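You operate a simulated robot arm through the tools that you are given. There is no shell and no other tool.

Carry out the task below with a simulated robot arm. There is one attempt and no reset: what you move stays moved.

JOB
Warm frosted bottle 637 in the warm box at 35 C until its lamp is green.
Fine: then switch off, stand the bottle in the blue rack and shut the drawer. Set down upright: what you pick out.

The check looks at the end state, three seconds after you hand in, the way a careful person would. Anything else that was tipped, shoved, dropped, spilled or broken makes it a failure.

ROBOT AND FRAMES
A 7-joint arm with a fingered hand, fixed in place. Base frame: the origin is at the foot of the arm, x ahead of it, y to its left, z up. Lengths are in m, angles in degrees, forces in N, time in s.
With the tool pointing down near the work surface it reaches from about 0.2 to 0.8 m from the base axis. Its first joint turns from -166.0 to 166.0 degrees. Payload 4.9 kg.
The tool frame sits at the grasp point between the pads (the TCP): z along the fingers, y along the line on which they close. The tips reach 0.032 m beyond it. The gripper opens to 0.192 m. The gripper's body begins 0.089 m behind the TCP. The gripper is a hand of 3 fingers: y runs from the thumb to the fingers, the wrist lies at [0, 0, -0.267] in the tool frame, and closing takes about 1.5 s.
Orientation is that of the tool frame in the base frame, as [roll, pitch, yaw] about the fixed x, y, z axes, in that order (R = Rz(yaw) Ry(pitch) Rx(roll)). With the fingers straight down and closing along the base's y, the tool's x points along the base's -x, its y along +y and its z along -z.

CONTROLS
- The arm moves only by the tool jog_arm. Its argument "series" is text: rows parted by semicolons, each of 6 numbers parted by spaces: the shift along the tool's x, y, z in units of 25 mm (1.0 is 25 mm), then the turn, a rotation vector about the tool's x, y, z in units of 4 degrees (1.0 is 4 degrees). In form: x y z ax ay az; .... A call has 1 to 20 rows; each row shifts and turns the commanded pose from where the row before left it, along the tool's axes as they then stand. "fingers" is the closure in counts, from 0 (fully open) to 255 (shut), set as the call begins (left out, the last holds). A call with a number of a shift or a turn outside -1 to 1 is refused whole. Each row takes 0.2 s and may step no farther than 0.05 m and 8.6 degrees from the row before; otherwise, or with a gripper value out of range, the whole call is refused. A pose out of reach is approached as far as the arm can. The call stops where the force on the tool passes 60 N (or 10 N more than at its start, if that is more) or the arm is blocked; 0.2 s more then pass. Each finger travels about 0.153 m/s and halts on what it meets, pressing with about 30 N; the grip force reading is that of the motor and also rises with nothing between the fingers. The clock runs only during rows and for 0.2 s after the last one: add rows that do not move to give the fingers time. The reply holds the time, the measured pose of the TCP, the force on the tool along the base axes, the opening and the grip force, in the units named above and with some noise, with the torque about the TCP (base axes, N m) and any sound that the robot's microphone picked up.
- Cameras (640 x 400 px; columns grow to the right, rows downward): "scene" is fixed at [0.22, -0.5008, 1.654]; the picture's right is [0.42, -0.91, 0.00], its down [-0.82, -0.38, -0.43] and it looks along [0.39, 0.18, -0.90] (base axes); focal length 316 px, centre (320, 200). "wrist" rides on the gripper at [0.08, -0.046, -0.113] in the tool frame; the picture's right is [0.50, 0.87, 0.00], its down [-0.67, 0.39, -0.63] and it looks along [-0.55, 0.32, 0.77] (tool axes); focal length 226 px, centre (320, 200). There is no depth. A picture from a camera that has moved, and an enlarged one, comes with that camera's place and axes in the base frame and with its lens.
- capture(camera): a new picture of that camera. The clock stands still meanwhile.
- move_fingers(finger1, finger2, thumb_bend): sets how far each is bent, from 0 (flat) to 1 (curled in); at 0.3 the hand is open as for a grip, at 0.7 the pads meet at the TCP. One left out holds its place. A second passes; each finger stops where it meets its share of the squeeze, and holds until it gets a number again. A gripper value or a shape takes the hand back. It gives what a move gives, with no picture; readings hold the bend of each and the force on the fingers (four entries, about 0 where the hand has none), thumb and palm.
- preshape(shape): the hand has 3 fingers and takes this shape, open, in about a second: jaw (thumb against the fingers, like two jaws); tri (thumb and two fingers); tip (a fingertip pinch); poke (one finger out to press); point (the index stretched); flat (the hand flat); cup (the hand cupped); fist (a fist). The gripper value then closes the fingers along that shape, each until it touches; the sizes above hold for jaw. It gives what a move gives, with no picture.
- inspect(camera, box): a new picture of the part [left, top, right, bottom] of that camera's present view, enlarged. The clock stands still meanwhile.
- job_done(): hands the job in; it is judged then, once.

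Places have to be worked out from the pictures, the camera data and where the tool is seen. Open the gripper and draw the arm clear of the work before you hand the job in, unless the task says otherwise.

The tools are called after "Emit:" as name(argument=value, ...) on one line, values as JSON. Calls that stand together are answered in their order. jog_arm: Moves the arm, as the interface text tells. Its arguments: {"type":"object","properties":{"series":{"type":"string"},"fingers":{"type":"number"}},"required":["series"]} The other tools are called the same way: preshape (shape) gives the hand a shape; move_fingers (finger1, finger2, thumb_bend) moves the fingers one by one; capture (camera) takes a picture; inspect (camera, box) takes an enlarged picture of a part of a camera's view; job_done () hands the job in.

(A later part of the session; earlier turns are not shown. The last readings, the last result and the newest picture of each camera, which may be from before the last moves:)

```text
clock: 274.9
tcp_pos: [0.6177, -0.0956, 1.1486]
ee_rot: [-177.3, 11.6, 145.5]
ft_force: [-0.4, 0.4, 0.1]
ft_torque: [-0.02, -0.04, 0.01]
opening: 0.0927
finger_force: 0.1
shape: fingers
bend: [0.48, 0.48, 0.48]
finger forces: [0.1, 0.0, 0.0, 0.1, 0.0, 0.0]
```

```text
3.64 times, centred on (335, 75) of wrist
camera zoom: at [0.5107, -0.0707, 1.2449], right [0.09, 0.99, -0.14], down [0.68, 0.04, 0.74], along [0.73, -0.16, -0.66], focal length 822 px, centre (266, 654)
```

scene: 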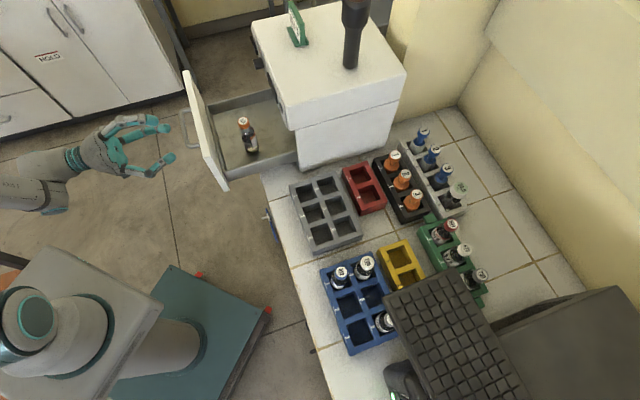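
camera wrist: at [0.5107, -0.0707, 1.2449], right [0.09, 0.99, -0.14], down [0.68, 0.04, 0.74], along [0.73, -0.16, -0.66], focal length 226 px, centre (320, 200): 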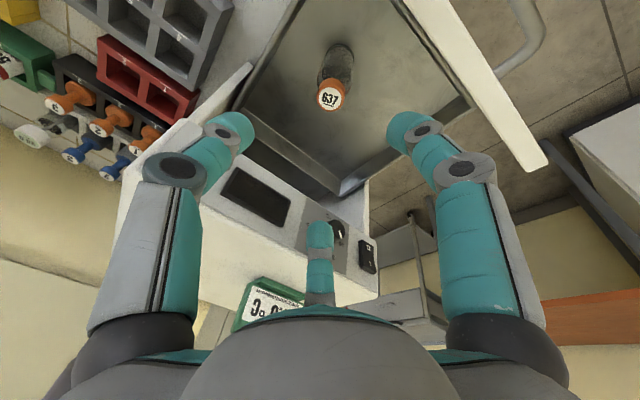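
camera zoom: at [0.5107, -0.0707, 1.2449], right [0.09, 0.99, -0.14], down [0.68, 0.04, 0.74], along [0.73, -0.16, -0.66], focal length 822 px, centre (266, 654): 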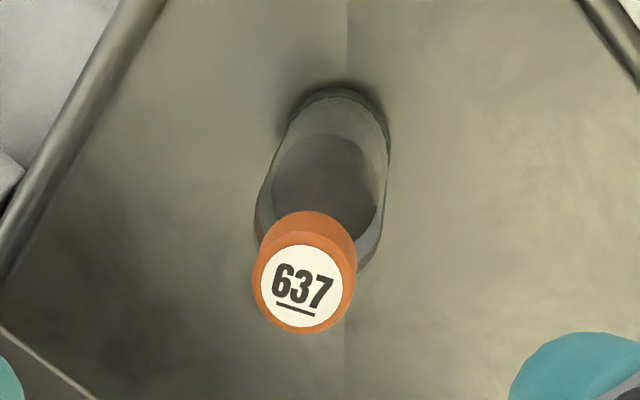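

The bottle is at about (e 0.3595, n 0.5045). I centre on it and descend 9 cm.

Emit:
jog_arm(series="0.16 -0.029 0.582 0 0 0; 0.16 -0.029 0.582 0 0 0; 0.16 -0.029 0.582 0 0 0; 0.16 -0.029 0.582 0 0 0; 0.16 -0.029 0.582 0 0 0; 0.16 -0.029 0.582 0 0 0; 0 0 0 0 0 0")

Emit:
capture(camera="wrist")

Emit:
inspect(camera="wrist", box=[230, 40, 420, 230])

Emit:
inspect(camera="scene", box=[170, 0, 350, 180])

```text
clock: 276.5
tcp_pos: [0.6068, -0.0974, 1.0586]
ee_rot: [-177.4, 11.6, 145.4]
ft_force: [-0.7, -0.1, 0.8]
ft_torque: [0.0, -0.02, 0.0]
opening: 0.0927
finger_force: 0.1
shape: fingers
bend: [0.48, 0.48, 0.48]
finger forces: [0.0, 0.0, 0.0, 0.1, 0.0, 0.0]
```

```text
taken
camera wrist: at [0.5003, -0.0734, 1.1557], right [0.09, 0.99, -0.14], down [0.68, 0.04, 0.74], along [0.73, -0.16, -0.66], focal length 226 px, centre (320, 200)
```

wrist: 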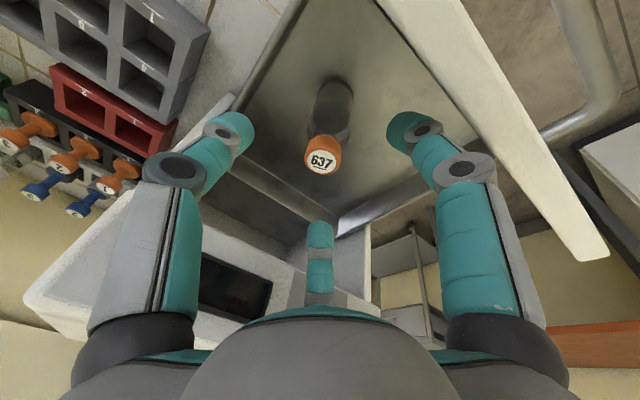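

```text
2.11 times, centred on (325, 135) of wrist
camera zoom: at [0.5003, -0.0734, 1.1557], right [0.09, 0.99, -0.14], down [0.68, 0.04, 0.74], along [0.73, -0.16, -0.66], focal length 476 px, centre (310, 337)
```

zoom: 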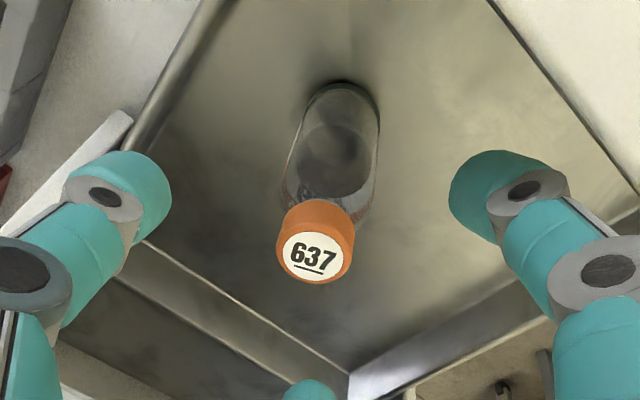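

```text
2.22 times, centred on (260, 90) of scene
camera zoom: at [0.22, -0.5008, 1.654], right [0.42, -0.91, 0.0], down [-0.82, -0.38, -0.43], along [0.39, 0.18, -0.9], focal length 702 px, centre (453, 444)
```

zoom: 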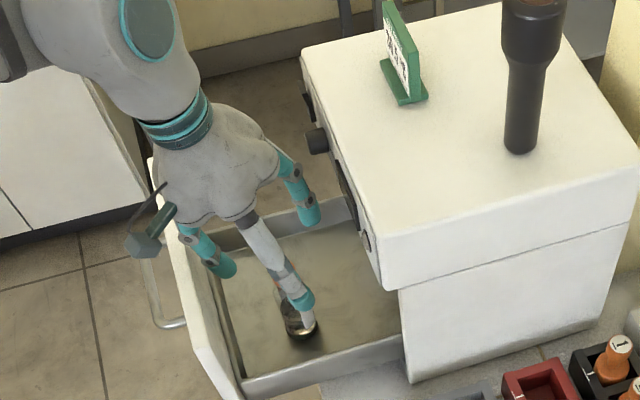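

Well centred. I descend the remaining 6.8 cm to the grip height.

Emit:
jog_arm(series="0.099 0.011 0.535 0 0 0; 0.099 0.011 0.535 0 0 0; 0.099 0.011 0.535 0 0 0; 0.099 0.011 0.535 0 0 0; 0.099 0.011 0.535 0 0 0; 0 0 0 0 0 0")

Emit:
capture(camera="wrist")

Emit:
inspect(camera="scene", box=[170, 0, 350, 180])

```text
clock: 277.9
tcp_pos: [0.6075, -0.1002, 0.9908]
ee_rot: [-177.4, 11.7, 145.5]
ft_force: [0.0, 0.2, -0.2]
ft_torque: [0.02, 0.01, -0.03]
opening: 0.0928
finger_force: 0.0
shape: fingers
bend: [0.48, 0.48, 0.48]
finger forces: [0.1, 0.0, 0.0, 0.0, 0.1, 0.1]
```

```text
taken
camera wrist: at [0.5011, -0.0752, 1.0871], right [0.09, 0.99, -0.14], down [0.68, 0.04, 0.74], along [0.73, -0.16, -0.66], focal length 226 px, centre (320, 200)
```

wrist: 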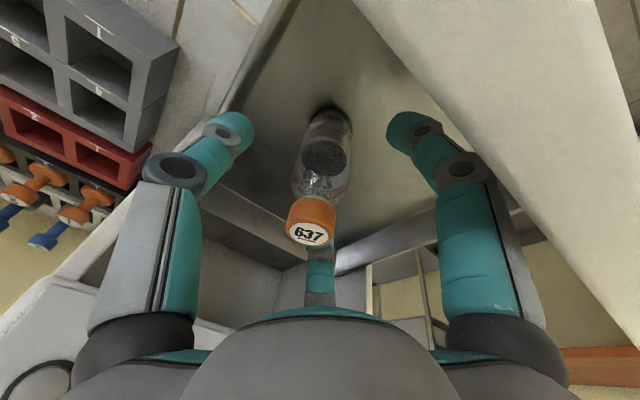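

```text
2.22 times, centred on (260, 90) of scene
camera zoom: at [0.22, -0.5008, 1.654], right [0.42, -0.91, 0.0], down [-0.82, -0.38, -0.43], along [0.39, 0.18, -0.9], focal length 702 px, centre (453, 444)
```

zoom: 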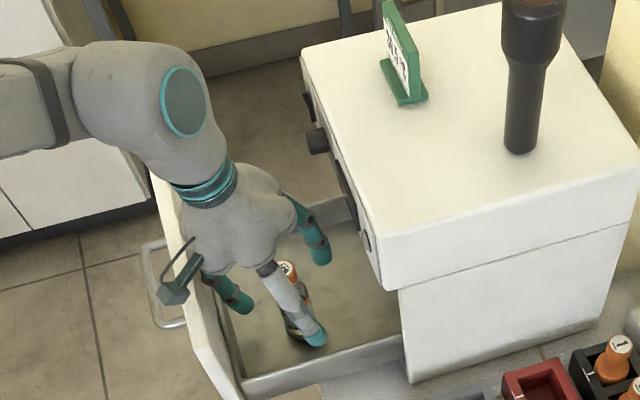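

In place without contact. I close the three digits in stages.

Emit:
move_fingers(finger1=0.57, finger2=0.57, thumb_bend=0.57)

Emit:
inspect(camera="wrist", box=[200, 90, 440, 290])

```text
clock: 278.9
tcp_pos: [0.6087, -0.0988, 0.9911]
ee_rot: [-177.3, 11.5, 145.5]
ft_force: [0.0, -0.5, -0.2]
ft_torque: [0.0, 0.0, 0.01]
opening: 0.0593
finger_force: 0.0
shape: fingers
bend: [0.56, 0.56, 0.56]
finger forces: [0.0, 0.1, 0.0, 0.1, 0.0, 0.1]
```

```text
2.00 times, centred on (320, 190) of wrist
camera zoom: at [0.501, -0.0752, 1.0874], right [0.09, 0.99, -0.14], down [0.68, 0.04, 0.74], along [0.73, -0.16, -0.66], focal length 452 px, centre (320, 220)
```

zoom: 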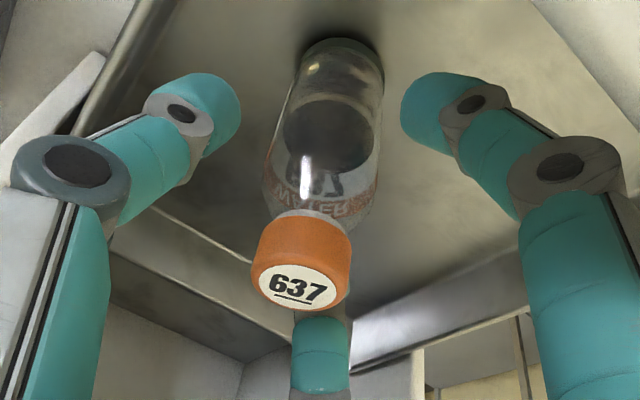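

The bottle is about 4 mm off toward finger 1; I nudge the hand and close further.

Emit:
jog_arm(series="0.08 0.139 0 0 0 0; 0 0 0 0 0 0")

Emit:
move_fingers(finger1=0.62, finger2=0.62, thumb_bend=0.62)

Emit:
inspect(camera="wrist", box=[200, 90, 440, 290])

```text
clock: 279.5
tcp_pos: [0.6089, -0.0962, 0.9919]
ee_rot: [-177.3, 11.6, 145.5]
ft_force: [0.1, -0.1, -0.7]
ft_torque: [0.02, 0.01, 0.02]
opening: 0.0591
finger_force: 0.0
shape: fingers
bend: [0.56, 0.56, 0.56]
finger forces: [0.0, 0.1, 0.0, 0.0, 0.0, 0.0]
```

```text
clock: 280.5
tcp_pos: [0.6086, -0.0972, 0.9911]
ee_rot: [-177.4, 11.7, 145.5]
ft_force: [0.1, -0.2, 0.5]
ft_torque: [0.01, -0.01, 0.02]
opening: 0.0353
finger_force: 0.3
shape: fingers
bend: [0.62, 0.61, 0.62]
finger forces: [0.4, 0.5, 0.1, 0.0, 0.5, 0.1]
```

```text
2.00 times, centred on (320, 190) of wrist
camera zoom: at [0.5012, -0.0713, 1.0869], right [0.09, 0.99, -0.14], down [0.68, 0.04, 0.74], along [0.73, -0.16, -0.66], focal length 452 px, centre (320, 220)
```

zoom: 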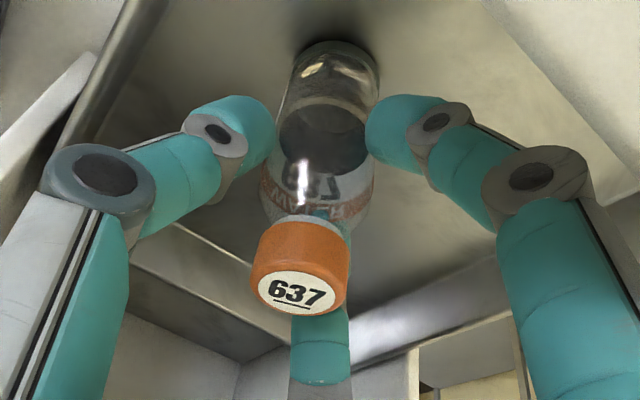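

All three touch evenly (0.5 N). I tighten.

Emit:
move_fingers(finger1=0.75, finger2=0.75, thumb_bend=0.75)

Emit:
inspect(camera="wrist", box=[200, 90, 440, 290])

Emit:
inspect(camera="scene", box=[190, 30, 330, 160])

```text
clock: 281.5
tcp_pos: [0.6095, -0.0959, 0.9905]
ee_rot: [-177.3, 11.7, 145.4]
ft_force: [-0.6, -0.1, 2.3]
ft_torque: [0.06, 0.01, 0.03]
opening: 0.0306
finger_force: 21.7
shape: fingers
bend: [0.62, 0.62, 0.66]
finger forces: [13.0, 12.6, 0.0, 0.1, 17.8, 0.0]
```

```text
2.00 times, centred on (320, 190) of wrist
camera zoom: at [0.5012, -0.0713, 1.0872], right [0.09, 0.99, -0.14], down [0.68, 0.04, 0.74], along [0.73, -0.16, -0.66], focal length 452 px, centre (320, 220)
```

zoom: 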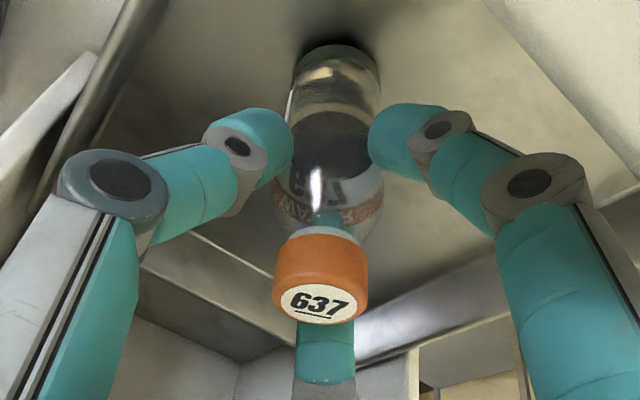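

```text
3.08 times, centred on (260, 95) of scene
camera zoom: at [0.22, -0.5008, 1.654], right [0.42, -0.91, 0.0], down [-0.82, -0.38, -0.43], along [0.39, 0.18, -0.9], focal length 972 px, centre (505, 523)
```

zoom: 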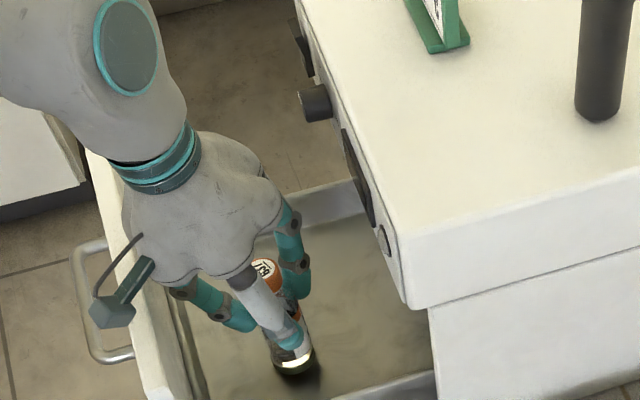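

Firm grip (13–18 N). I lift straight up slowly and check.

Emit:
jog_arm(series="-0.04 -0.009 -0.196 0 0 0; -0.06 -0.014 -0.294 0 0 0; -0.08 -0.018 -0.39 0 0 0; -0.1 -0.023 -0.489 0 0 0; -0.12 -0.028 -0.587 0 0 0; -0.12 -0.028 -0.587 0 0 0; -0.12 -0.028 -0.587 0 0 0; -0.12 -0.028 -0.587 0 0 0; -0.12 -0.028 -0.587 0 0 0; -0.12 -0.028 -0.587 0 0 0; -0.12 -0.028 -0.587 0 0 0; -0.08 -0.018 -0.39 0 0 0; -0.04 -0.009 -0.196 0 0 0; 0 0 0 0 0 0")

Emit:
inspect(camera="wrist", box=[200, 90, 440, 290])

Emit:
inspect(camera="scene", box=[170, 0, 350, 150])

```text
clock: 284.5
tcp_pos: [0.6086, -0.0953, 1.1462]
ee_rot: [-177.3, 11.6, 145.4]
ft_force: [0.1, 0.6, 0.1]
ft_torque: [0.02, -0.02, -0.02]
opening: 0.03
finger_force: 21.1
shape: fingers
bend: [0.62, 0.62, 0.66]
finger forces: [12.1, 12.7, 0.0, 0.0, 17.7, 0.0]
```

```text
2.00 times, centred on (320, 190) of wrist
camera zoom: at [0.5012, -0.0711, 1.2422], right [0.09, 0.99, -0.14], down [0.68, 0.04, 0.74], along [0.73, -0.16, -0.66], focal length 452 px, centre (320, 220)
```

zoom: 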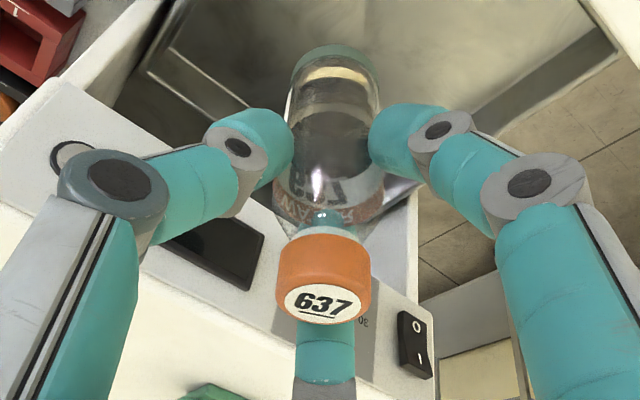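

```text
2.67 times, centred on (260, 75) of scene
camera zoom: at [0.22, -0.5008, 1.654], right [0.42, -0.91, 0.0], down [-0.82, -0.38, -0.43], along [0.39, 0.18, -0.9], focal length 842 px, centre (480, 533)
```

zoom: 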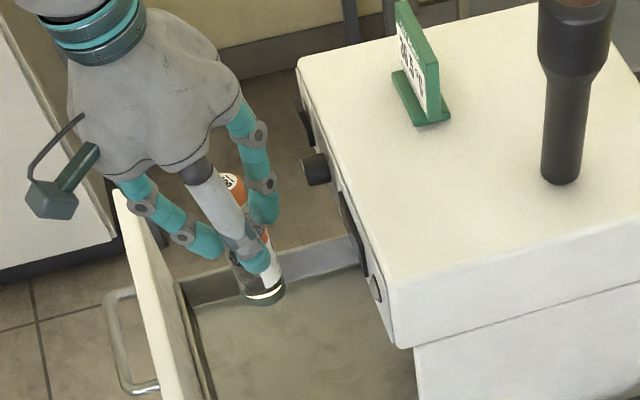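

The bottle rises securely. I carry it sideways slowly, watching the finger forces; first leg toward e≈0.15.

Emit:
jog_arm(series="0.02 -0.1 0.001 0 0 0; 0.036 -0.2 0.002 0 0 0; 0.06 -0.33 0.003 0 0 0; 0.085 -0.47 0.005 0 0 0; 0.091 -0.5 0.005 0 0 0; 0.091 -0.5 0.005 0 0 0; 0.091 -0.5 0.005 0 0 0; 0.091 -0.5 0.005 0 0 0; 0.091 -0.5 0.005 0 0 0; 0.091 -0.5 0.005 0 0 0; 0.091 -0.5 0.005 0 0 0; 0.091 -0.5 0.005 0 0 0; 0.091 -0.5 0.005 0 0 0; 0.091 -0.5 0.005 0 0 0; 0.091 -0.5 0.005 0 0 0; 0.085 -0.47 0.005 0 0 0; 0.06 -0.33 0.003 0 0 0; 0.036 -0.2 0.002 0 0 0; 0.02 -0.1 0.001 0 0 0; 0 0 0 0 0 0")

Emit:
inspect(camera="wrist", box=[200, 90, 440, 290])

```text
clock: 288.7
tcp_pos: [0.4692, -0.2343, 1.1461]
ee_rot: [-177.4, 11.6, 145.5]
ft_force: [-0.3, -0.1, -0.7]
ft_torque: [0.04, 0.0, 0.02]
opening: 0.0303
finger_force: 21.1
shape: fingers
bend: [0.62, 0.62, 0.66]
finger forces: [12.1, 12.5, 0.0, 0.0, 17.6, 0.1]
```

```text
2.00 times, centred on (320, 190) of wrist
camera zoom: at [0.3621, -0.2094, 1.242], right [0.09, 0.99, -0.14], down [0.68, 0.04, 0.74], along [0.73, -0.16, -0.66], focal length 452 px, centre (320, 220)
```

zoom: 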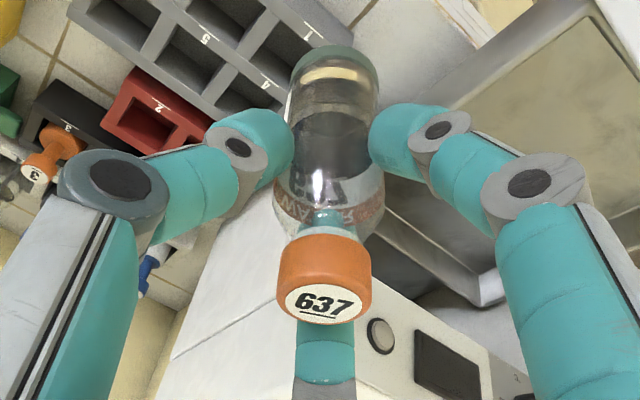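

Steady. Second leg: toward e≈0 while moving outward to n≈0.58.

Emit:
jog_arm(series="-0.025 -0.097 0.01 0 0 0; -0.05 -0.193 0.019 0 0 0; -0.08 -0.31 0.031 0 0 0; -0.115 -0.445 0.044 0 0 0; -0.125 -0.483 0.048 0 0 0; -0.125 -0.483 0.048 0 0 0; -0.125 -0.483 0.048 0 0 0; -0.125 -0.483 0.048 0 0 0; -0.125 -0.483 0.048 0 0 0; -0.125 -0.483 0.048 0 0 0; -0.125 -0.483 0.048 0 0 0; -0.125 -0.483 0.048 0 0 0; -0.125 -0.483 0.048 0 0 0; -0.125 -0.483 0.048 0 0 0; -0.115 -0.445 0.044 0 0 0; -0.08 -0.31 0.031 0 0 0; -0.05 -0.193 0.019 0 0 0; -0.025 -0.097 0.01 0 0 0; 0 0 0 0 0 0")

Emit:
capture(camera="wrist")

Emit:
capture(camera="scene")

```text
clock: 292.7
tcp_pos: [0.4082, -0.4017, 1.1468]
ee_rot: [-177.4, 11.6, 145.5]
ft_force: [0.7, 0.2, -1.1]
ft_torque: [-0.05, -0.01, 0.01]
opening: 0.0302
finger_force: 21.3
shape: fingers
bend: [0.62, 0.62, 0.66]
finger forces: [12.1, 12.6, 0.0, 0.0, 17.6, 0.0]
```

```text
taken
camera wrist: at [0.3009, -0.3783, 1.2422], right [0.09, 0.99, -0.14], down [0.68, 0.04, 0.74], along [0.73, -0.16, -0.66], focal length 226 px, centre (320, 200)
```

wrist: 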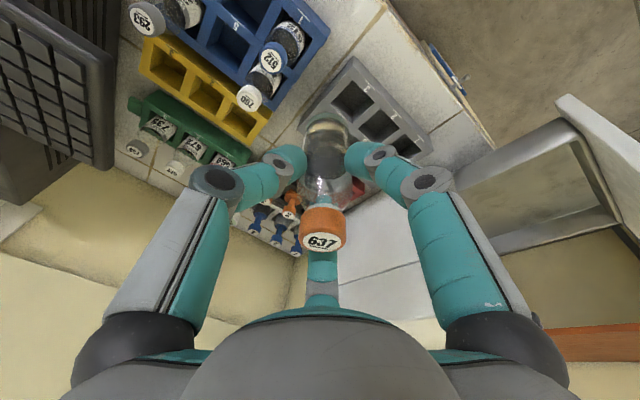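

```text
taken
```

scene: 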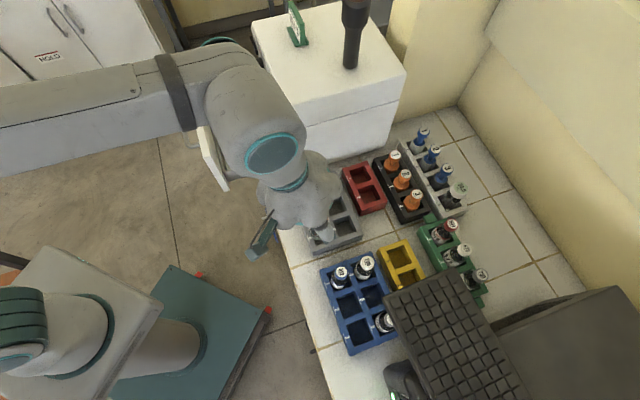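

Stable. From here I see the blue rack; I zoom in to measure the empty slot 2.

Emit:
inspect(camera="wrist", box=[130, 0, 350, 130])

Emit:
inspect(camera="scene", box=[310, 245, 410, 360])

```text
2.91 times, centred on (240, 65) of wrist
camera zoom: at [0.3009, -0.3783, 1.2422], right [0.09, 0.99, -0.14], down [0.68, 0.04, 0.74], along [0.73, -0.16, -0.66], focal length 658 px, centre (553, 593)
```

zoom: 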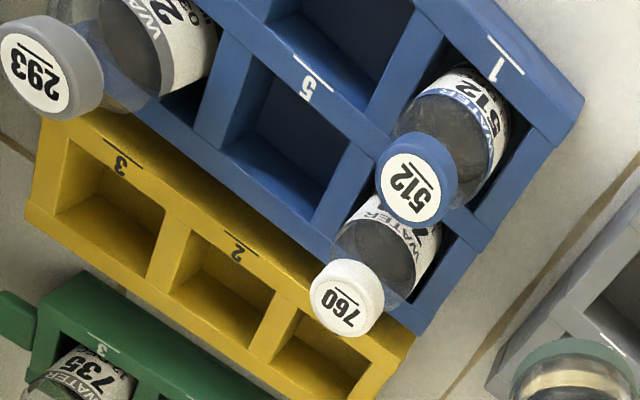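

```text
3.48 times, centred on (360, 302) of scene
camera zoom: at [0.22, -0.5008, 1.654], right [0.42, -0.91, 0.0], down [-0.82, -0.38, -0.43], along [0.39, 0.18, -0.9], focal length 1099 px, centre (181, -156)
```

zoom: 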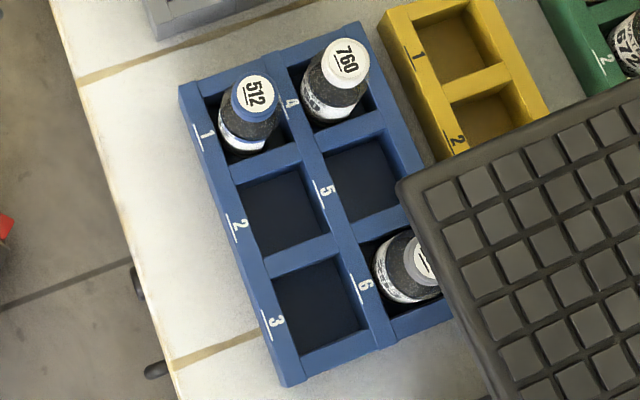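

Slot 2's centre works out at about (e -0.1355, n 0.601). The bottle leans only about 5° in the grip, which the slot can take. I move above slot 2.

Emit:
jog_arm(series="0.001 -0.1 0.005 0 0 0; 0.001 -0.2 0.009 0 0 0; 0.002 -0.35 0.016 0 0 0; 0.003 -0.5 0.023 0 0 0; 0.003 -0.5 0.023 0 0 0; 0.003 -0.5 0.023 0 0 0; 0.003 -0.5 0.023 0 0 0; 0.003 -0.5 0.023 0 0 0; 0.003 -0.5 0.023 0 0 0; 0.003 -0.5 0.023 0 0 0; 0.003 -0.5 0.023 0 0 0; 0.002 -0.35 0.016 0 0 0; 0.002 -0.29 0.013 0 0 0; 0.001 -0.2 0.009 0 0 0; 0 0 0 0 0 0")

Emit:
capture(camera="wrist")

Emit:
inspect(camera="wrist", box=[200, 40, 440, 260])

Emit:
inspect(camera="scene", box=[280, 230, 430, 370])

```text
clock: 295.9
tcp_pos: [0.3292, -0.5162, 1.1454]
ee_rot: [-177.5, 11.6, 145.5]
ft_force: [0.1, 0.9, -1.2]
ft_torque: [0.0, 0.0, 0.02]
opening: 0.0302
finger_force: 20.5
shape: fingers
bend: [0.62, 0.61, 0.66]
finger forces: [12.0, 12.6, 0.0, 0.1, 17.6, 0.1]
```

```text
taken
camera wrist: at [0.2219, -0.491, 1.2416], right [0.09, 0.99, -0.14], down [0.68, 0.04, 0.74], along [0.73, -0.16, -0.66], focal length 226 px, centre (320, 200)
```

wrist: 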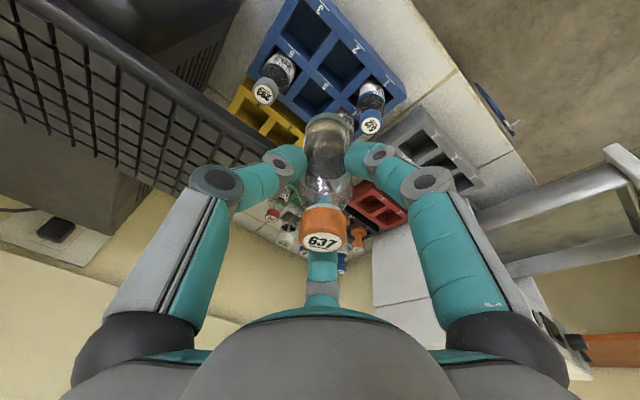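

```text
1.82 times, centred on (320, 150) of wrist
camera zoom: at [0.2219, -0.491, 1.2416], right [0.09, 0.99, -0.14], down [0.68, 0.04, 0.74], along [0.73, -0.16, -0.66], focal length 411 px, centre (320, 291)
```

zoom: 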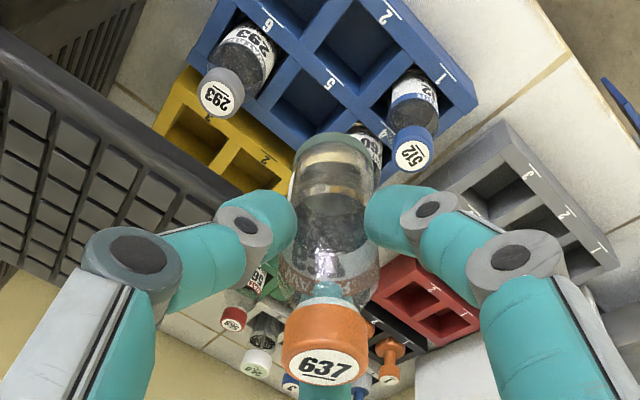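

```text
2.86 times, centred on (355, 300) of scene
camera zoom: at [0.22, -0.5008, 1.654], right [0.42, -0.91, 0.0], down [-0.82, -0.38, -0.43], along [0.39, 0.18, -0.9], focal length 902 px, centre (220, -86)
```

zoom: 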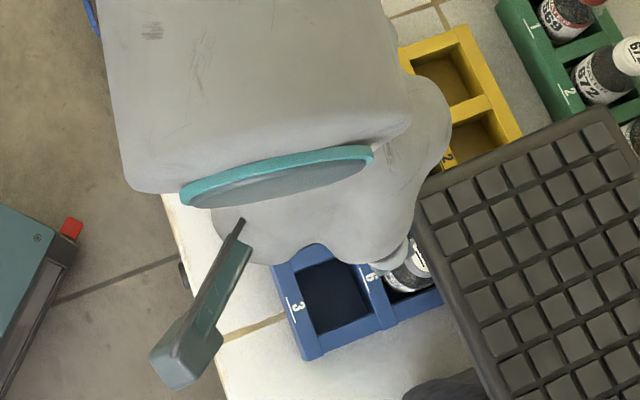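

I zoom in on slot 2 itself to fix its centre.

Emit:
inspect(camera="wrist", box=[250, 0, 410, 140])

```text
2.86 times, centred on (330, 70) of wrist
camera zoom: at [0.2219, -0.491, 1.2416], right [0.09, 0.99, -0.14], down [0.68, 0.04, 0.74], along [0.73, -0.16, -0.66], focal length 646 px, centre (291, 571)
```

zoom: 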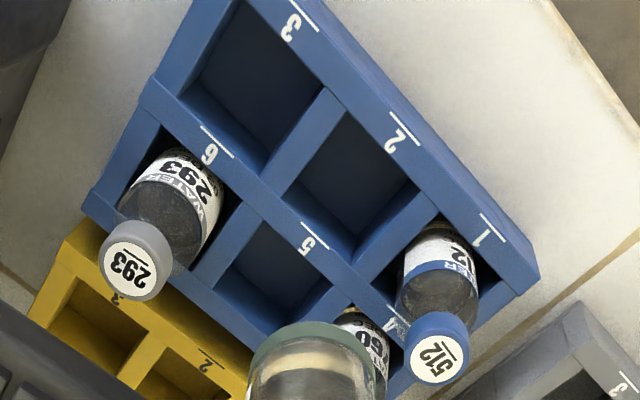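

Slot 2 spans e -0.160…-0.112 and n 0.579…0.625, centre (-0.1365, 0.6005). It is a snug fit, so I zoom on the cap and base to measure the lean better.

Emit:
inspect(camera="wrist", box=[285, 190, 365, 260])

Emit:
inspect(camera="wrist", box=[280, 100, 370, 180])

```text
5.71 times, centred on (325, 225) of wrist
camera zoom: at [0.2219, -0.491, 1.2416], right [0.09, 0.99, -0.14], down [0.68, 0.04, 0.74], along [0.73, -0.16, -0.66], focal length 1292 px, centre (291, 57)
```

zoom: 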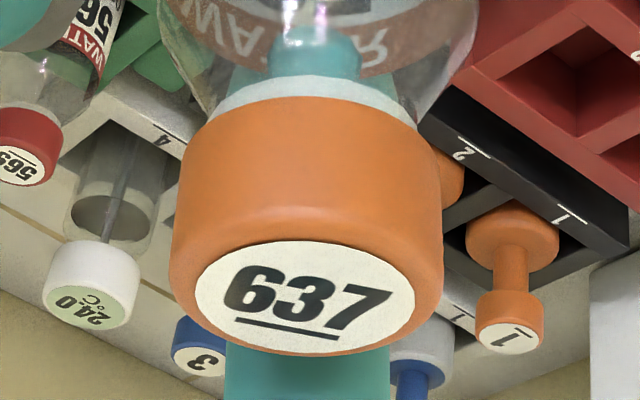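

```text
5.00 times, centred on (325, 140) of wrist
camera zoom: at [0.2219, -0.491, 1.2416], right [0.09, 0.99, -0.14], down [0.68, 0.04, 0.74], along [0.73, -0.16, -0.66], focal length 1130 px, centre (295, 500)
```

zoom: 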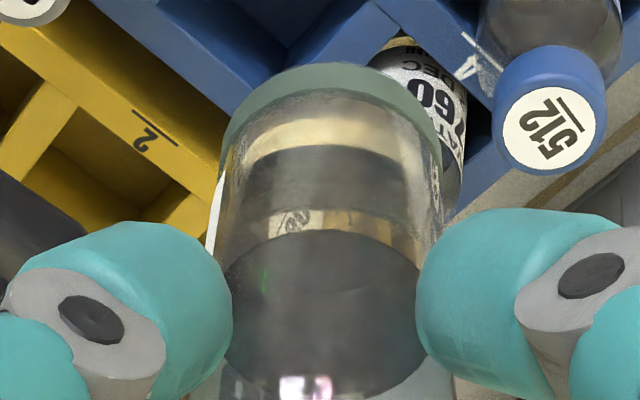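

The lean is about 4° toward +e and 2° toward the robot. I correct that and shift by 5 mm so the base is over the slot's centre.

Emit:
jog_arm(series="0 0 0 -0.242 0.065 0.047; 0 0 0 -0.242 0.065 0.047; 0 0 0 -0.242 0.065 0.047; 0 0 0 -0.242 0.065 0.047; -0.02 -0.22 0.015 0 0 0; 0 0 0 0 0 0")

Emit:
capture(camera="wrist")

Emit:
inspect(camera="wrist", box=[250, 0, 410, 140])

Emit:
inspect(camera="wrist", box=[280, 100, 370, 260])

```text
clock: 297.3
tcp_pos: [0.3259, -0.5197, 1.1461]
ee_rot: [178.7, 10.6, 144.7]
ft_force: [-0.3, -0.6, -0.1]
ft_torque: [0.0, 0.0, -0.03]
opening: 0.0303
finger_force: 21.4
shape: fingers
bend: [0.62, 0.61, 0.66]
finger forces: [12.1, 12.5, 0.0, 0.1, 17.7, 0.1]
```

```text
taken
camera wrist: at [0.2166, -0.5018, 1.2397], right [0.1, 0.99, -0.07], down [0.66, -0.01, 0.75], along [0.75, -0.12, -0.65], focal length 226 px, centre (320, 200)
```

wrist: 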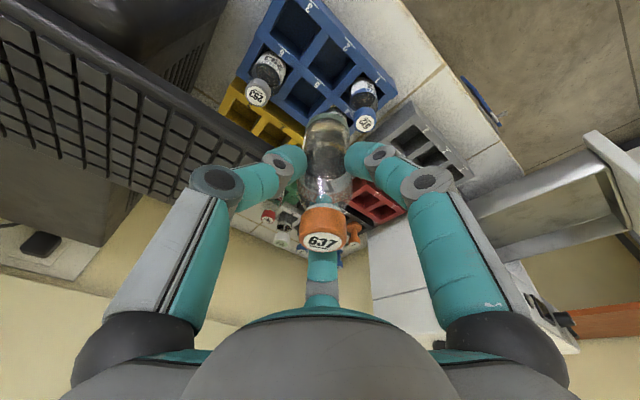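

```text
2.86 times, centred on (330, 70) of wrist
camera zoom: at [0.2166, -0.5018, 1.2397], right [0.1, 0.99, -0.07], down [0.66, -0.01, 0.75], along [0.75, -0.12, -0.65], focal length 646 px, centre (291, 571)
```

zoom: 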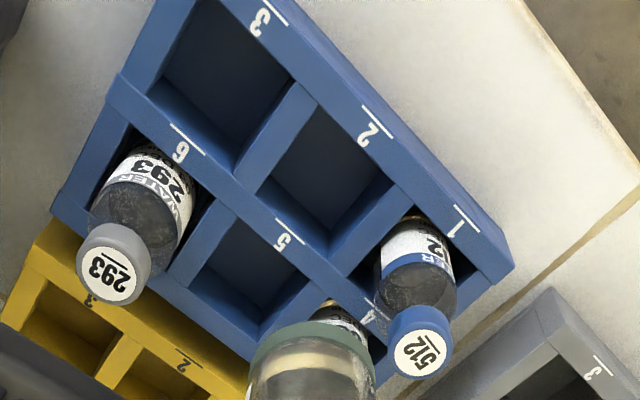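

```text
2.50 times, centred on (325, 180) of wrist
camera zoom: at [0.2166, -0.5018, 1.2397], right [0.1, 0.99, -0.07], down [0.66, -0.01, 0.75], along [0.75, -0.12, -0.65], focal length 565 px, centre (308, 250)
```

zoom: 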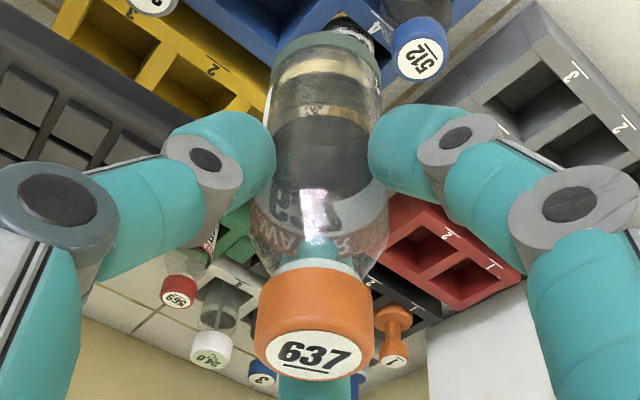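

Both measurements agree: the base is within 1.5 mm of slot 2's centre and the bottle is within 2° of vertical. I lower 14 cm so that the base comes just above the rack.

Emit:
jog_arm(series="0.043 -0.065 0.23 0 0 0; 0.086 -0.0104 0.459 0 0 0; 0.086 -0.0104 0.459 0 0 0; 0.086 -0.0104 0.459 0 0 0; 0.086 -0.0104 0.459 0 0 0; 0.086 -0.0104 0.459 0 0 0; 0.086 -0.0104 0.459 0 0 0; 0.086 -0.0104 0.459 0 0 0; 0.086 -0.0104 0.459 0 0 0; 0.086 -0.0104 0.459 0 0 0; 0.086 -0.0104 0.459 0 0 0; 0.086 -0.0104 0.459 0 0 0; 0.043 -0.005 0.23 0 0 0; 0 0 0 0 0 0")

Emit:
capture(camera="wrist")

Emit:
inspect(camera="wrist", box=[220, 60, 440, 260])

Emit:
inspect(camera="scene", box=[280, 230, 430, 370])

```text
clock: 300.3
tcp_pos: [0.3265, -0.5227, 1.0051]
ee_rot: [178.7, 10.5, 144.8]
ft_force: [0.2, -0.3, -0.5]
ft_torque: [-0.01, -0.01, -0.04]
opening: 0.0301
finger_force: 21.1
shape: fingers
bend: [0.62, 0.61, 0.66]
finger forces: [12.1, 12.5, 0.1, 0.0, 17.8, 0.0]
```

```text
taken
camera wrist: at [0.2165, -0.5038, 1.0994], right [0.1, 0.99, -0.07], down [0.66, -0.01, 0.75], along [0.75, -0.12, -0.65], focal length 226 px, centre (320, 200)
```

wrist: 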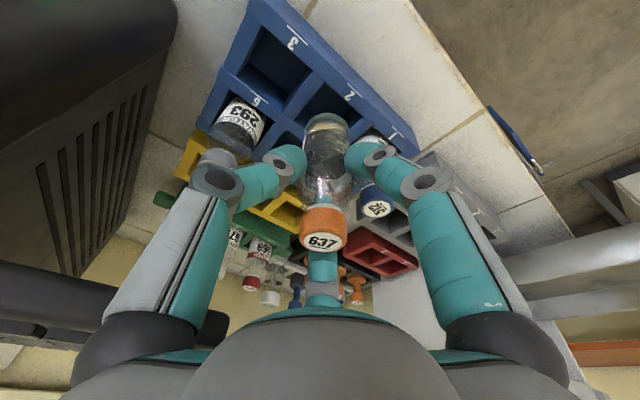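

```text
2.00 times, centred on (330, 160) of wrist
camera zoom: at [0.2165, -0.5038, 1.0994], right [0.1, 0.99, -0.07], down [0.66, -0.01, 0.75], along [0.75, -0.12, -0.65], focal length 452 px, centre (300, 280)
```

zoom: 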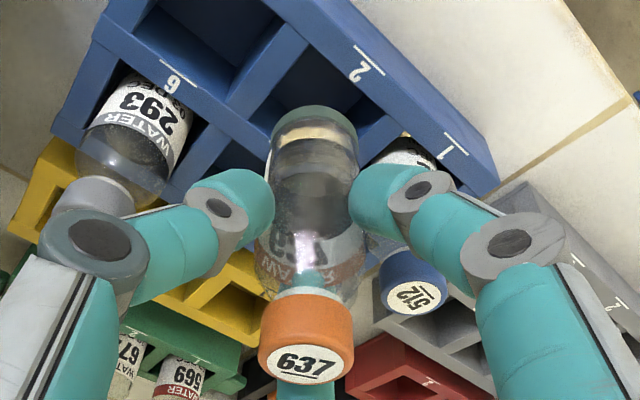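

```text
2.86 times, centred on (355, 300) of scene
camera zoom: at [0.22, -0.5008, 1.654], right [0.42, -0.91, 0.0], down [-0.82, -0.38, -0.43], along [0.39, 0.18, -0.9], focal length 902 px, centre (220, -86)
```

zoom: 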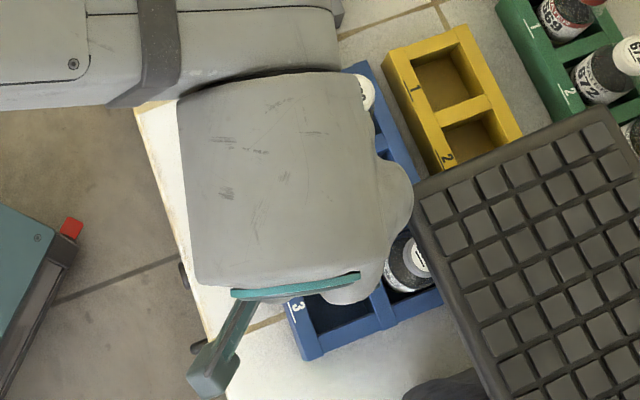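

The base is centred over slot 2 just above the rack, but in the scene view the palm would pass within about 1 cm of the slab's corner. I lean the hand 2.5° more toward the robot for clearance, keeping the base centred.

Emit:
jog_arm(series="0.097 0.0175 -0.018 0.052 -0.308 -0.017; 0.097 0.0175 -0.018 0.052 -0.308 -0.017; 0 0 0 0 0 0")

Emit:
inspect(camera="wrist", box=[220, 60, 440, 260])

Emit:
inspect(camera="scene", box=[320, 240, 420, 340])

```text
clock: 301.1
tcp_pos: [0.3227, -0.518, 1.006]
ee_rot: [179.2, 13.1, 144.8]
ft_force: [-0.3, -0.4, -0.3]
ft_torque: [0.01, 0.03, 0.02]
opening: 0.0298
finger_force: 20.5
shape: fingers
bend: [0.62, 0.61, 0.66]
finger forces: [12.2, 12.6, 0.0, 0.1, 17.7, 0.1]
```

```text
2.00 times, centred on (330, 160) of wrist
camera zoom: at [0.21, -0.4978, 1.0954], right [0.1, 0.99, -0.1], down [0.63, 0.01, 0.77], along [0.77, -0.14, -0.63], focal length 452 px, centre (300, 280)
```

zoom: 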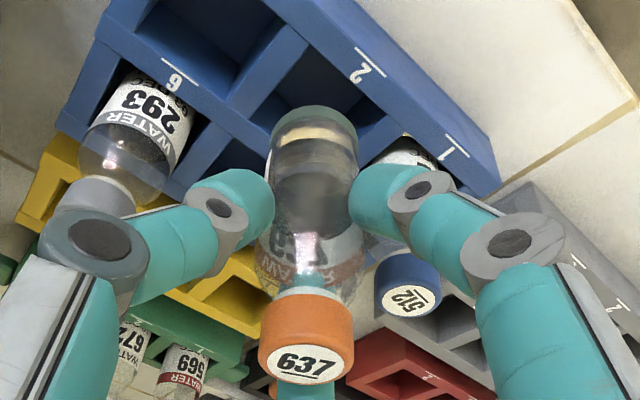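

```text
4.00 times, centred on (370, 290) of scene
camera zoom: at [0.22, -0.5008, 1.654], right [0.42, -0.91, 0.0], down [-0.82, -0.38, -0.43], along [0.39, 0.18, -0.9], focal length 1263 px, centre (120, -160)
```

zoom: 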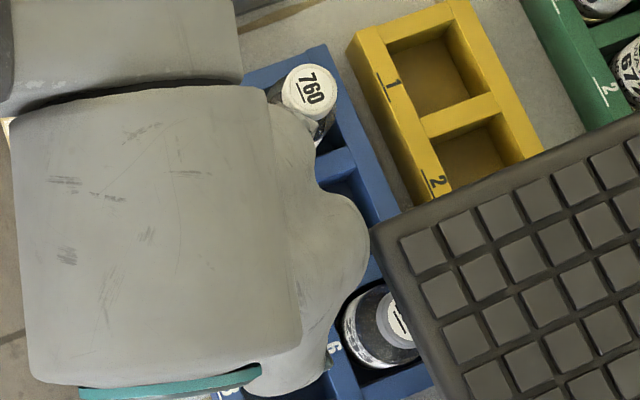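

Now the gap between palm bulge and slab corner is about 1.6 cm and the base is centred on slot 2 (-0.137, 0.6005). I lower 3 cm into the slot and check the force.

Emit:
jog_arm(series="0.045 -0.0027 0.195 0 0 0; 0.045 -0.0027 0.195 0 0 0; 0.045 -0.0027 0.195 0 0 0; 0.045 -0.0027 0.195 0 0 0; 0.045 -0.0027 0.195 0 0 0; 0.045 -0.0027 0.195 0 0 0")

Emit:
inspect(camera="wrist", box=[220, 60, 440, 260])

Emit:
inspect(camera="scene", box=[320, 240, 420, 340])

```text
clock: 302.5
tcp_pos: [0.3232, -0.5199, 0.9748]
ee_rot: [179.0, 13.0, 144.9]
ft_force: [0.8, 0.1, -0.5]
ft_torque: [-0.02, 0.01, 0.0]
opening: 0.0302
finger_force: 21.2
shape: fingers
bend: [0.62, 0.61, 0.66]
finger forces: [12.2, 12.6, 0.1, 0.0, 17.6, 0.1]
```

```text
2.00 times, centred on (330, 160) of wrist
camera zoom: at [0.2101, -0.4981, 1.0654], right [0.1, 0.99, -0.1], down [0.63, 0.01, 0.77], along [0.77, -0.14, -0.63], focal length 452 px, centre (300, 280)
```

zoom: 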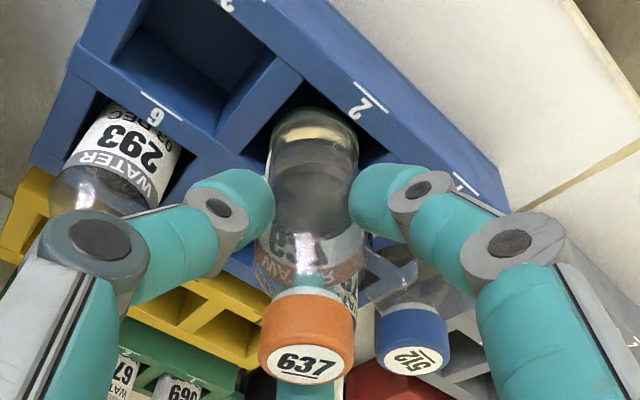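

```text
4.00 times, centred on (370, 290) of scene
camera zoom: at [0.22, -0.5008, 1.654], right [0.42, -0.91, 0.0], down [-0.82, -0.38, -0.43], along [0.39, 0.18, -0.9], focal length 1263 px, centre (120, -160)
```

zoom: 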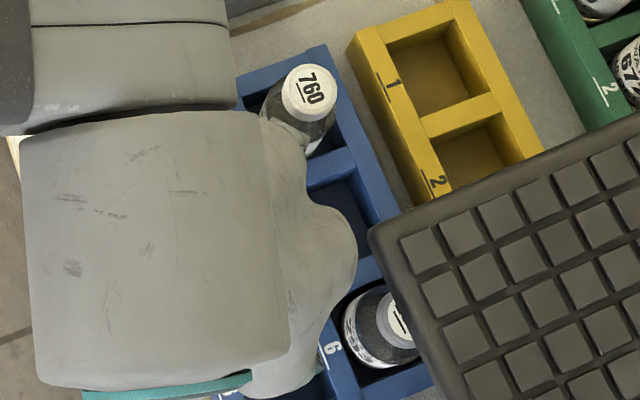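

The base has entered slot 2 without any force. I lower further in 2.5 mm steps.

Emit:
jog_arm(series="0.0227 -0.0014 0.0974 0 0 0; 0.0227 -0.0014 0.0974 0 0 0; 0.0227 -0.0014 0.0974 0 0 0; 0.0227 -0.0014 0.0974 0 0 0; 0.0227 -0.0014 0.0974 0 0 0; 0.0227 -0.0014 0.0974 0 0 0")

Emit:
inspect(camera="wrist", box=[220, 60, 440, 260])

Emit:
inspect(camera="scene", box=[320, 240, 420, 340])

```text
clock: 303.9
tcp_pos: [0.322, -0.5188, 0.96]
ee_rot: [178.9, 13.1, 144.7]
ft_force: [0.0, -0.1, -1.5]
ft_torque: [-0.01, 0.0, 0.02]
opening: 0.03
finger_force: 21.2
shape: fingers
bend: [0.62, 0.61, 0.66]
finger forces: [12.0, 12.5, 0.1, 0.1, 17.6, 0.0]
```

```text
2.00 times, centred on (330, 160) of wrist
camera zoom: at [0.2101, -0.4974, 1.0502], right [0.1, 0.99, -0.1], down [0.63, 0.01, 0.77], along [0.77, -0.14, -0.63], focal length 452 px, centre (300, 280)
```

zoom: 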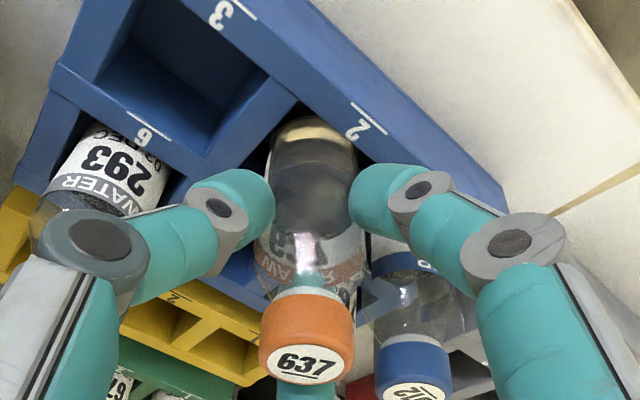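

```text
4.00 times, centred on (370, 290) of scene
camera zoom: at [0.22, -0.5008, 1.654], right [0.42, -0.91, 0.0], down [-0.82, -0.38, -0.43], along [0.39, 0.18, -0.9], focal length 1263 px, centre (120, -160)
```

zoom: 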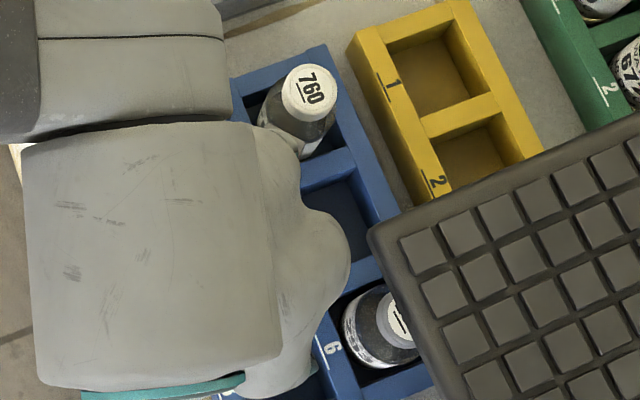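

Still free, about 1 cm above the slot floor. I continue in 1.5 mm steps.

Emit:
jog_arm(series="0.0136 -0.0008 0.0584 0 0 0; 0.0136 -0.0008 0.0584 0 0 0; 0.0136 -0.0008 0.0584 0 0 0; 0.0136 -0.0008 0.0584 0 0 0")

Emit:
jog_arm(series="0.0136 -0.0008 0.0584 0 0 0; 0.0136 -0.0008 0.0584 0 0 0")

```text
clock: 304.9
tcp_pos: [0.3239, -0.5196, 0.9536]
ee_rot: [179.0, 13.0, 144.8]
ft_force: [-0.5, -0.8, -3.1]
ft_torque: [0.03, 0.08, 0.01]
opening: 0.0301
finger_force: 21.4
shape: fingers
bend: [0.62, 0.61, 0.66]
finger forces: [12.2, 12.4, 0.0, 0.1, 17.6, 0.0]
```

```text
clock: 305.5
tcp_pos: [0.323, -0.5187, 0.9495]
ee_rot: [179.0, 13.1, 144.8]
ft_force: [0.1, -1.1, -2.9]
ft_torque: [0.01, 0.05, -0.01]
opening: 0.0302
finger_force: 21.3
shape: fingers
bend: [0.62, 0.61, 0.66]
finger forces: [12.1, 12.4, 0.1, 0.1, 17.6, 0.1]
```

A slight -3 N shows; I look before going lower.

Emit:
inspect(camera="wrist", box=[220, 60, 440, 260])

Emit:
inspect(camera="scene", box=[300, 230, 440, 370])

Emit:
capture(camera="wrist")

```text
2.00 times, centred on (330, 160) of wrist
camera zoom: at [0.2107, -0.4975, 1.0413], right [0.1, 0.99, -0.1], down [0.63, 0.01, 0.77], along [0.77, -0.14, -0.63], focal length 452 px, centre (300, 280)
```

zoom: 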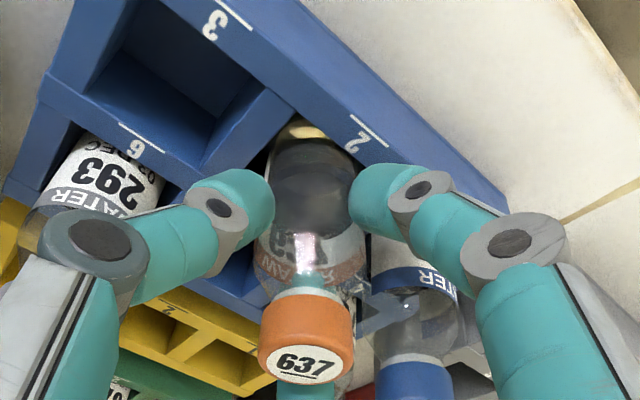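

```text
2.86 times, centred on (370, 300) of scene
camera zoom: at [0.22, -0.5008, 1.654], right [0.42, -0.91, 0.0], down [-0.82, -0.38, -0.43], along [0.39, 0.18, -0.9], focal length 902 px, centre (177, -86)
```

zoom: 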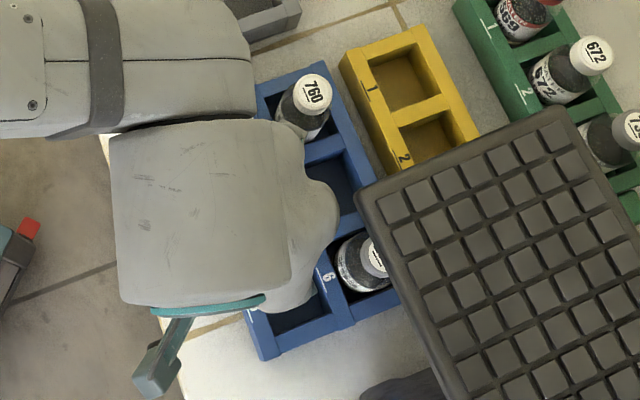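

```text
taken
camera wrist: at [0.2107, -0.4975, 1.0413], right [0.1, 0.99, -0.1], down [0.63, 0.01, 0.77], along [0.77, -0.14, -0.63], focal length 226 px, centre (320, 200)
```

wrist: 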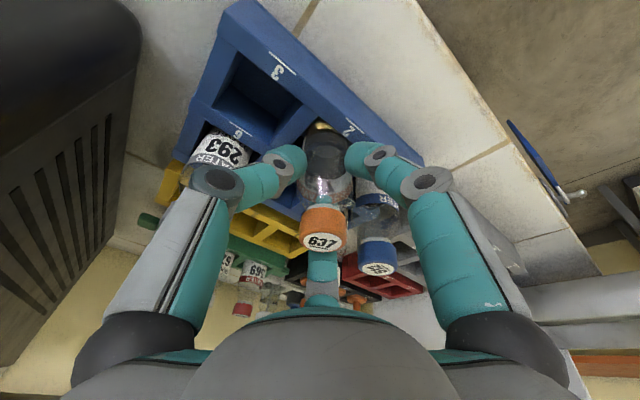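

Everything around is untouched; bottle 637 is nearly at the slot floor. I continue in 1 mm steps.

Emit:
jog_arm(series="0.009 -0.0005 0.039 0 0 0; 0.009 -0.0005 0.039 0 0 0; 0.009 -0.0005 0.039 0 0 0")

Emit:
jog_arm(series="0.009 -0.0005 0.039 0 0 0; 0.009 -0.0005 0.039 0 0 0")

```text
clock: 306.3
tcp_pos: [0.3237, -0.5183, 0.9477]
ee_rot: [179.0, 13.1, 144.8]
ft_force: [-0.1, -0.1, -0.3]
ft_torque: [0.01, 0.04, -0.02]
opening: 0.0301
finger_force: 20.8
shape: fingers
bend: [0.62, 0.61, 0.66]
finger forces: [12.5, 12.5, 0.0, 0.0, 17.8, 0.1]
```

```text
clock: 306.9
tcp_pos: [0.3233, -0.5203, 0.9472]
ee_rot: [179.2, 13.3, 144.9]
ft_force: [-0.6, -0.3, 7.0]
ft_torque: [0.06, 0.08, 0.02]
opening: 0.0298
finger_force: 22.4
shape: fingers
bend: [0.62, 0.61, 0.66]
finger forces: [13.4, 12.8, 0.1, 0.0, 19.0, 0.0]
```

The base touches the slot floor (7 N). I open the digits slightly to release it.

Emit:
move_fingers(finger1=0.56, finger2=0.55, thumb_bend=0.58)

Emit:
inspect(camera="wrist", box=[220, 60, 440, 260])

Emit:
inspect(camera="scene", box=[300, 230, 440, 370])

```text
clock: 307.9
tcp_pos: [0.3222, -0.5182, 0.9462]
ee_rot: [179.0, 13.1, 144.8]
ft_force: [-1.0, -0.2, 0.7]
ft_torque: [-0.01, 0.0, -0.03]
opening: 0.0562
finger_force: 0.1
shape: fingers
bend: [0.56, 0.55, 0.57]
finger forces: [0.0, 0.1, 0.0, 0.0, 0.0, 0.1]
```

```text
2.00 times, centred on (330, 160) of wrist
camera zoom: at [0.2104, -0.4974, 1.0361], right [0.1, 0.99, -0.1], down [0.63, 0.01, 0.77], along [0.77, -0.14, -0.63], focal length 452 px, centre (300, 280)
```

zoom: 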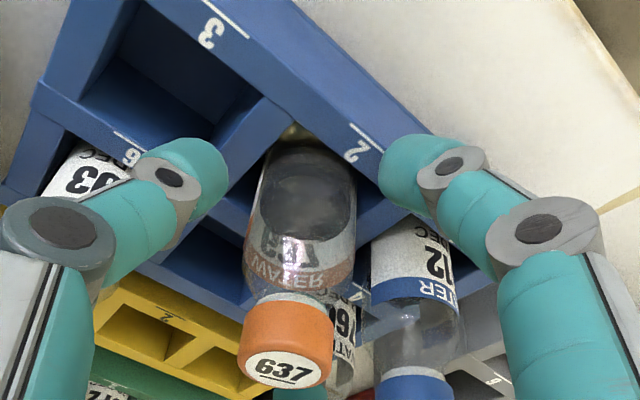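

```text
2.86 times, centred on (370, 300) of scene
camera zoom: at [0.22, -0.5008, 1.654], right [0.42, -0.91, 0.0], down [-0.82, -0.38, -0.43], along [0.39, 0.18, -0.9], focal length 902 px, centre (177, -86)
```

zoom: 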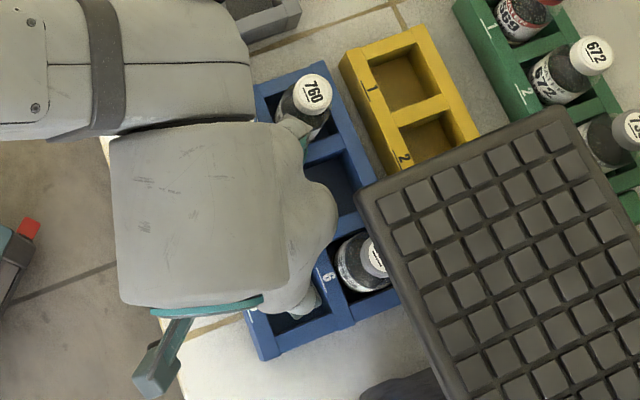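

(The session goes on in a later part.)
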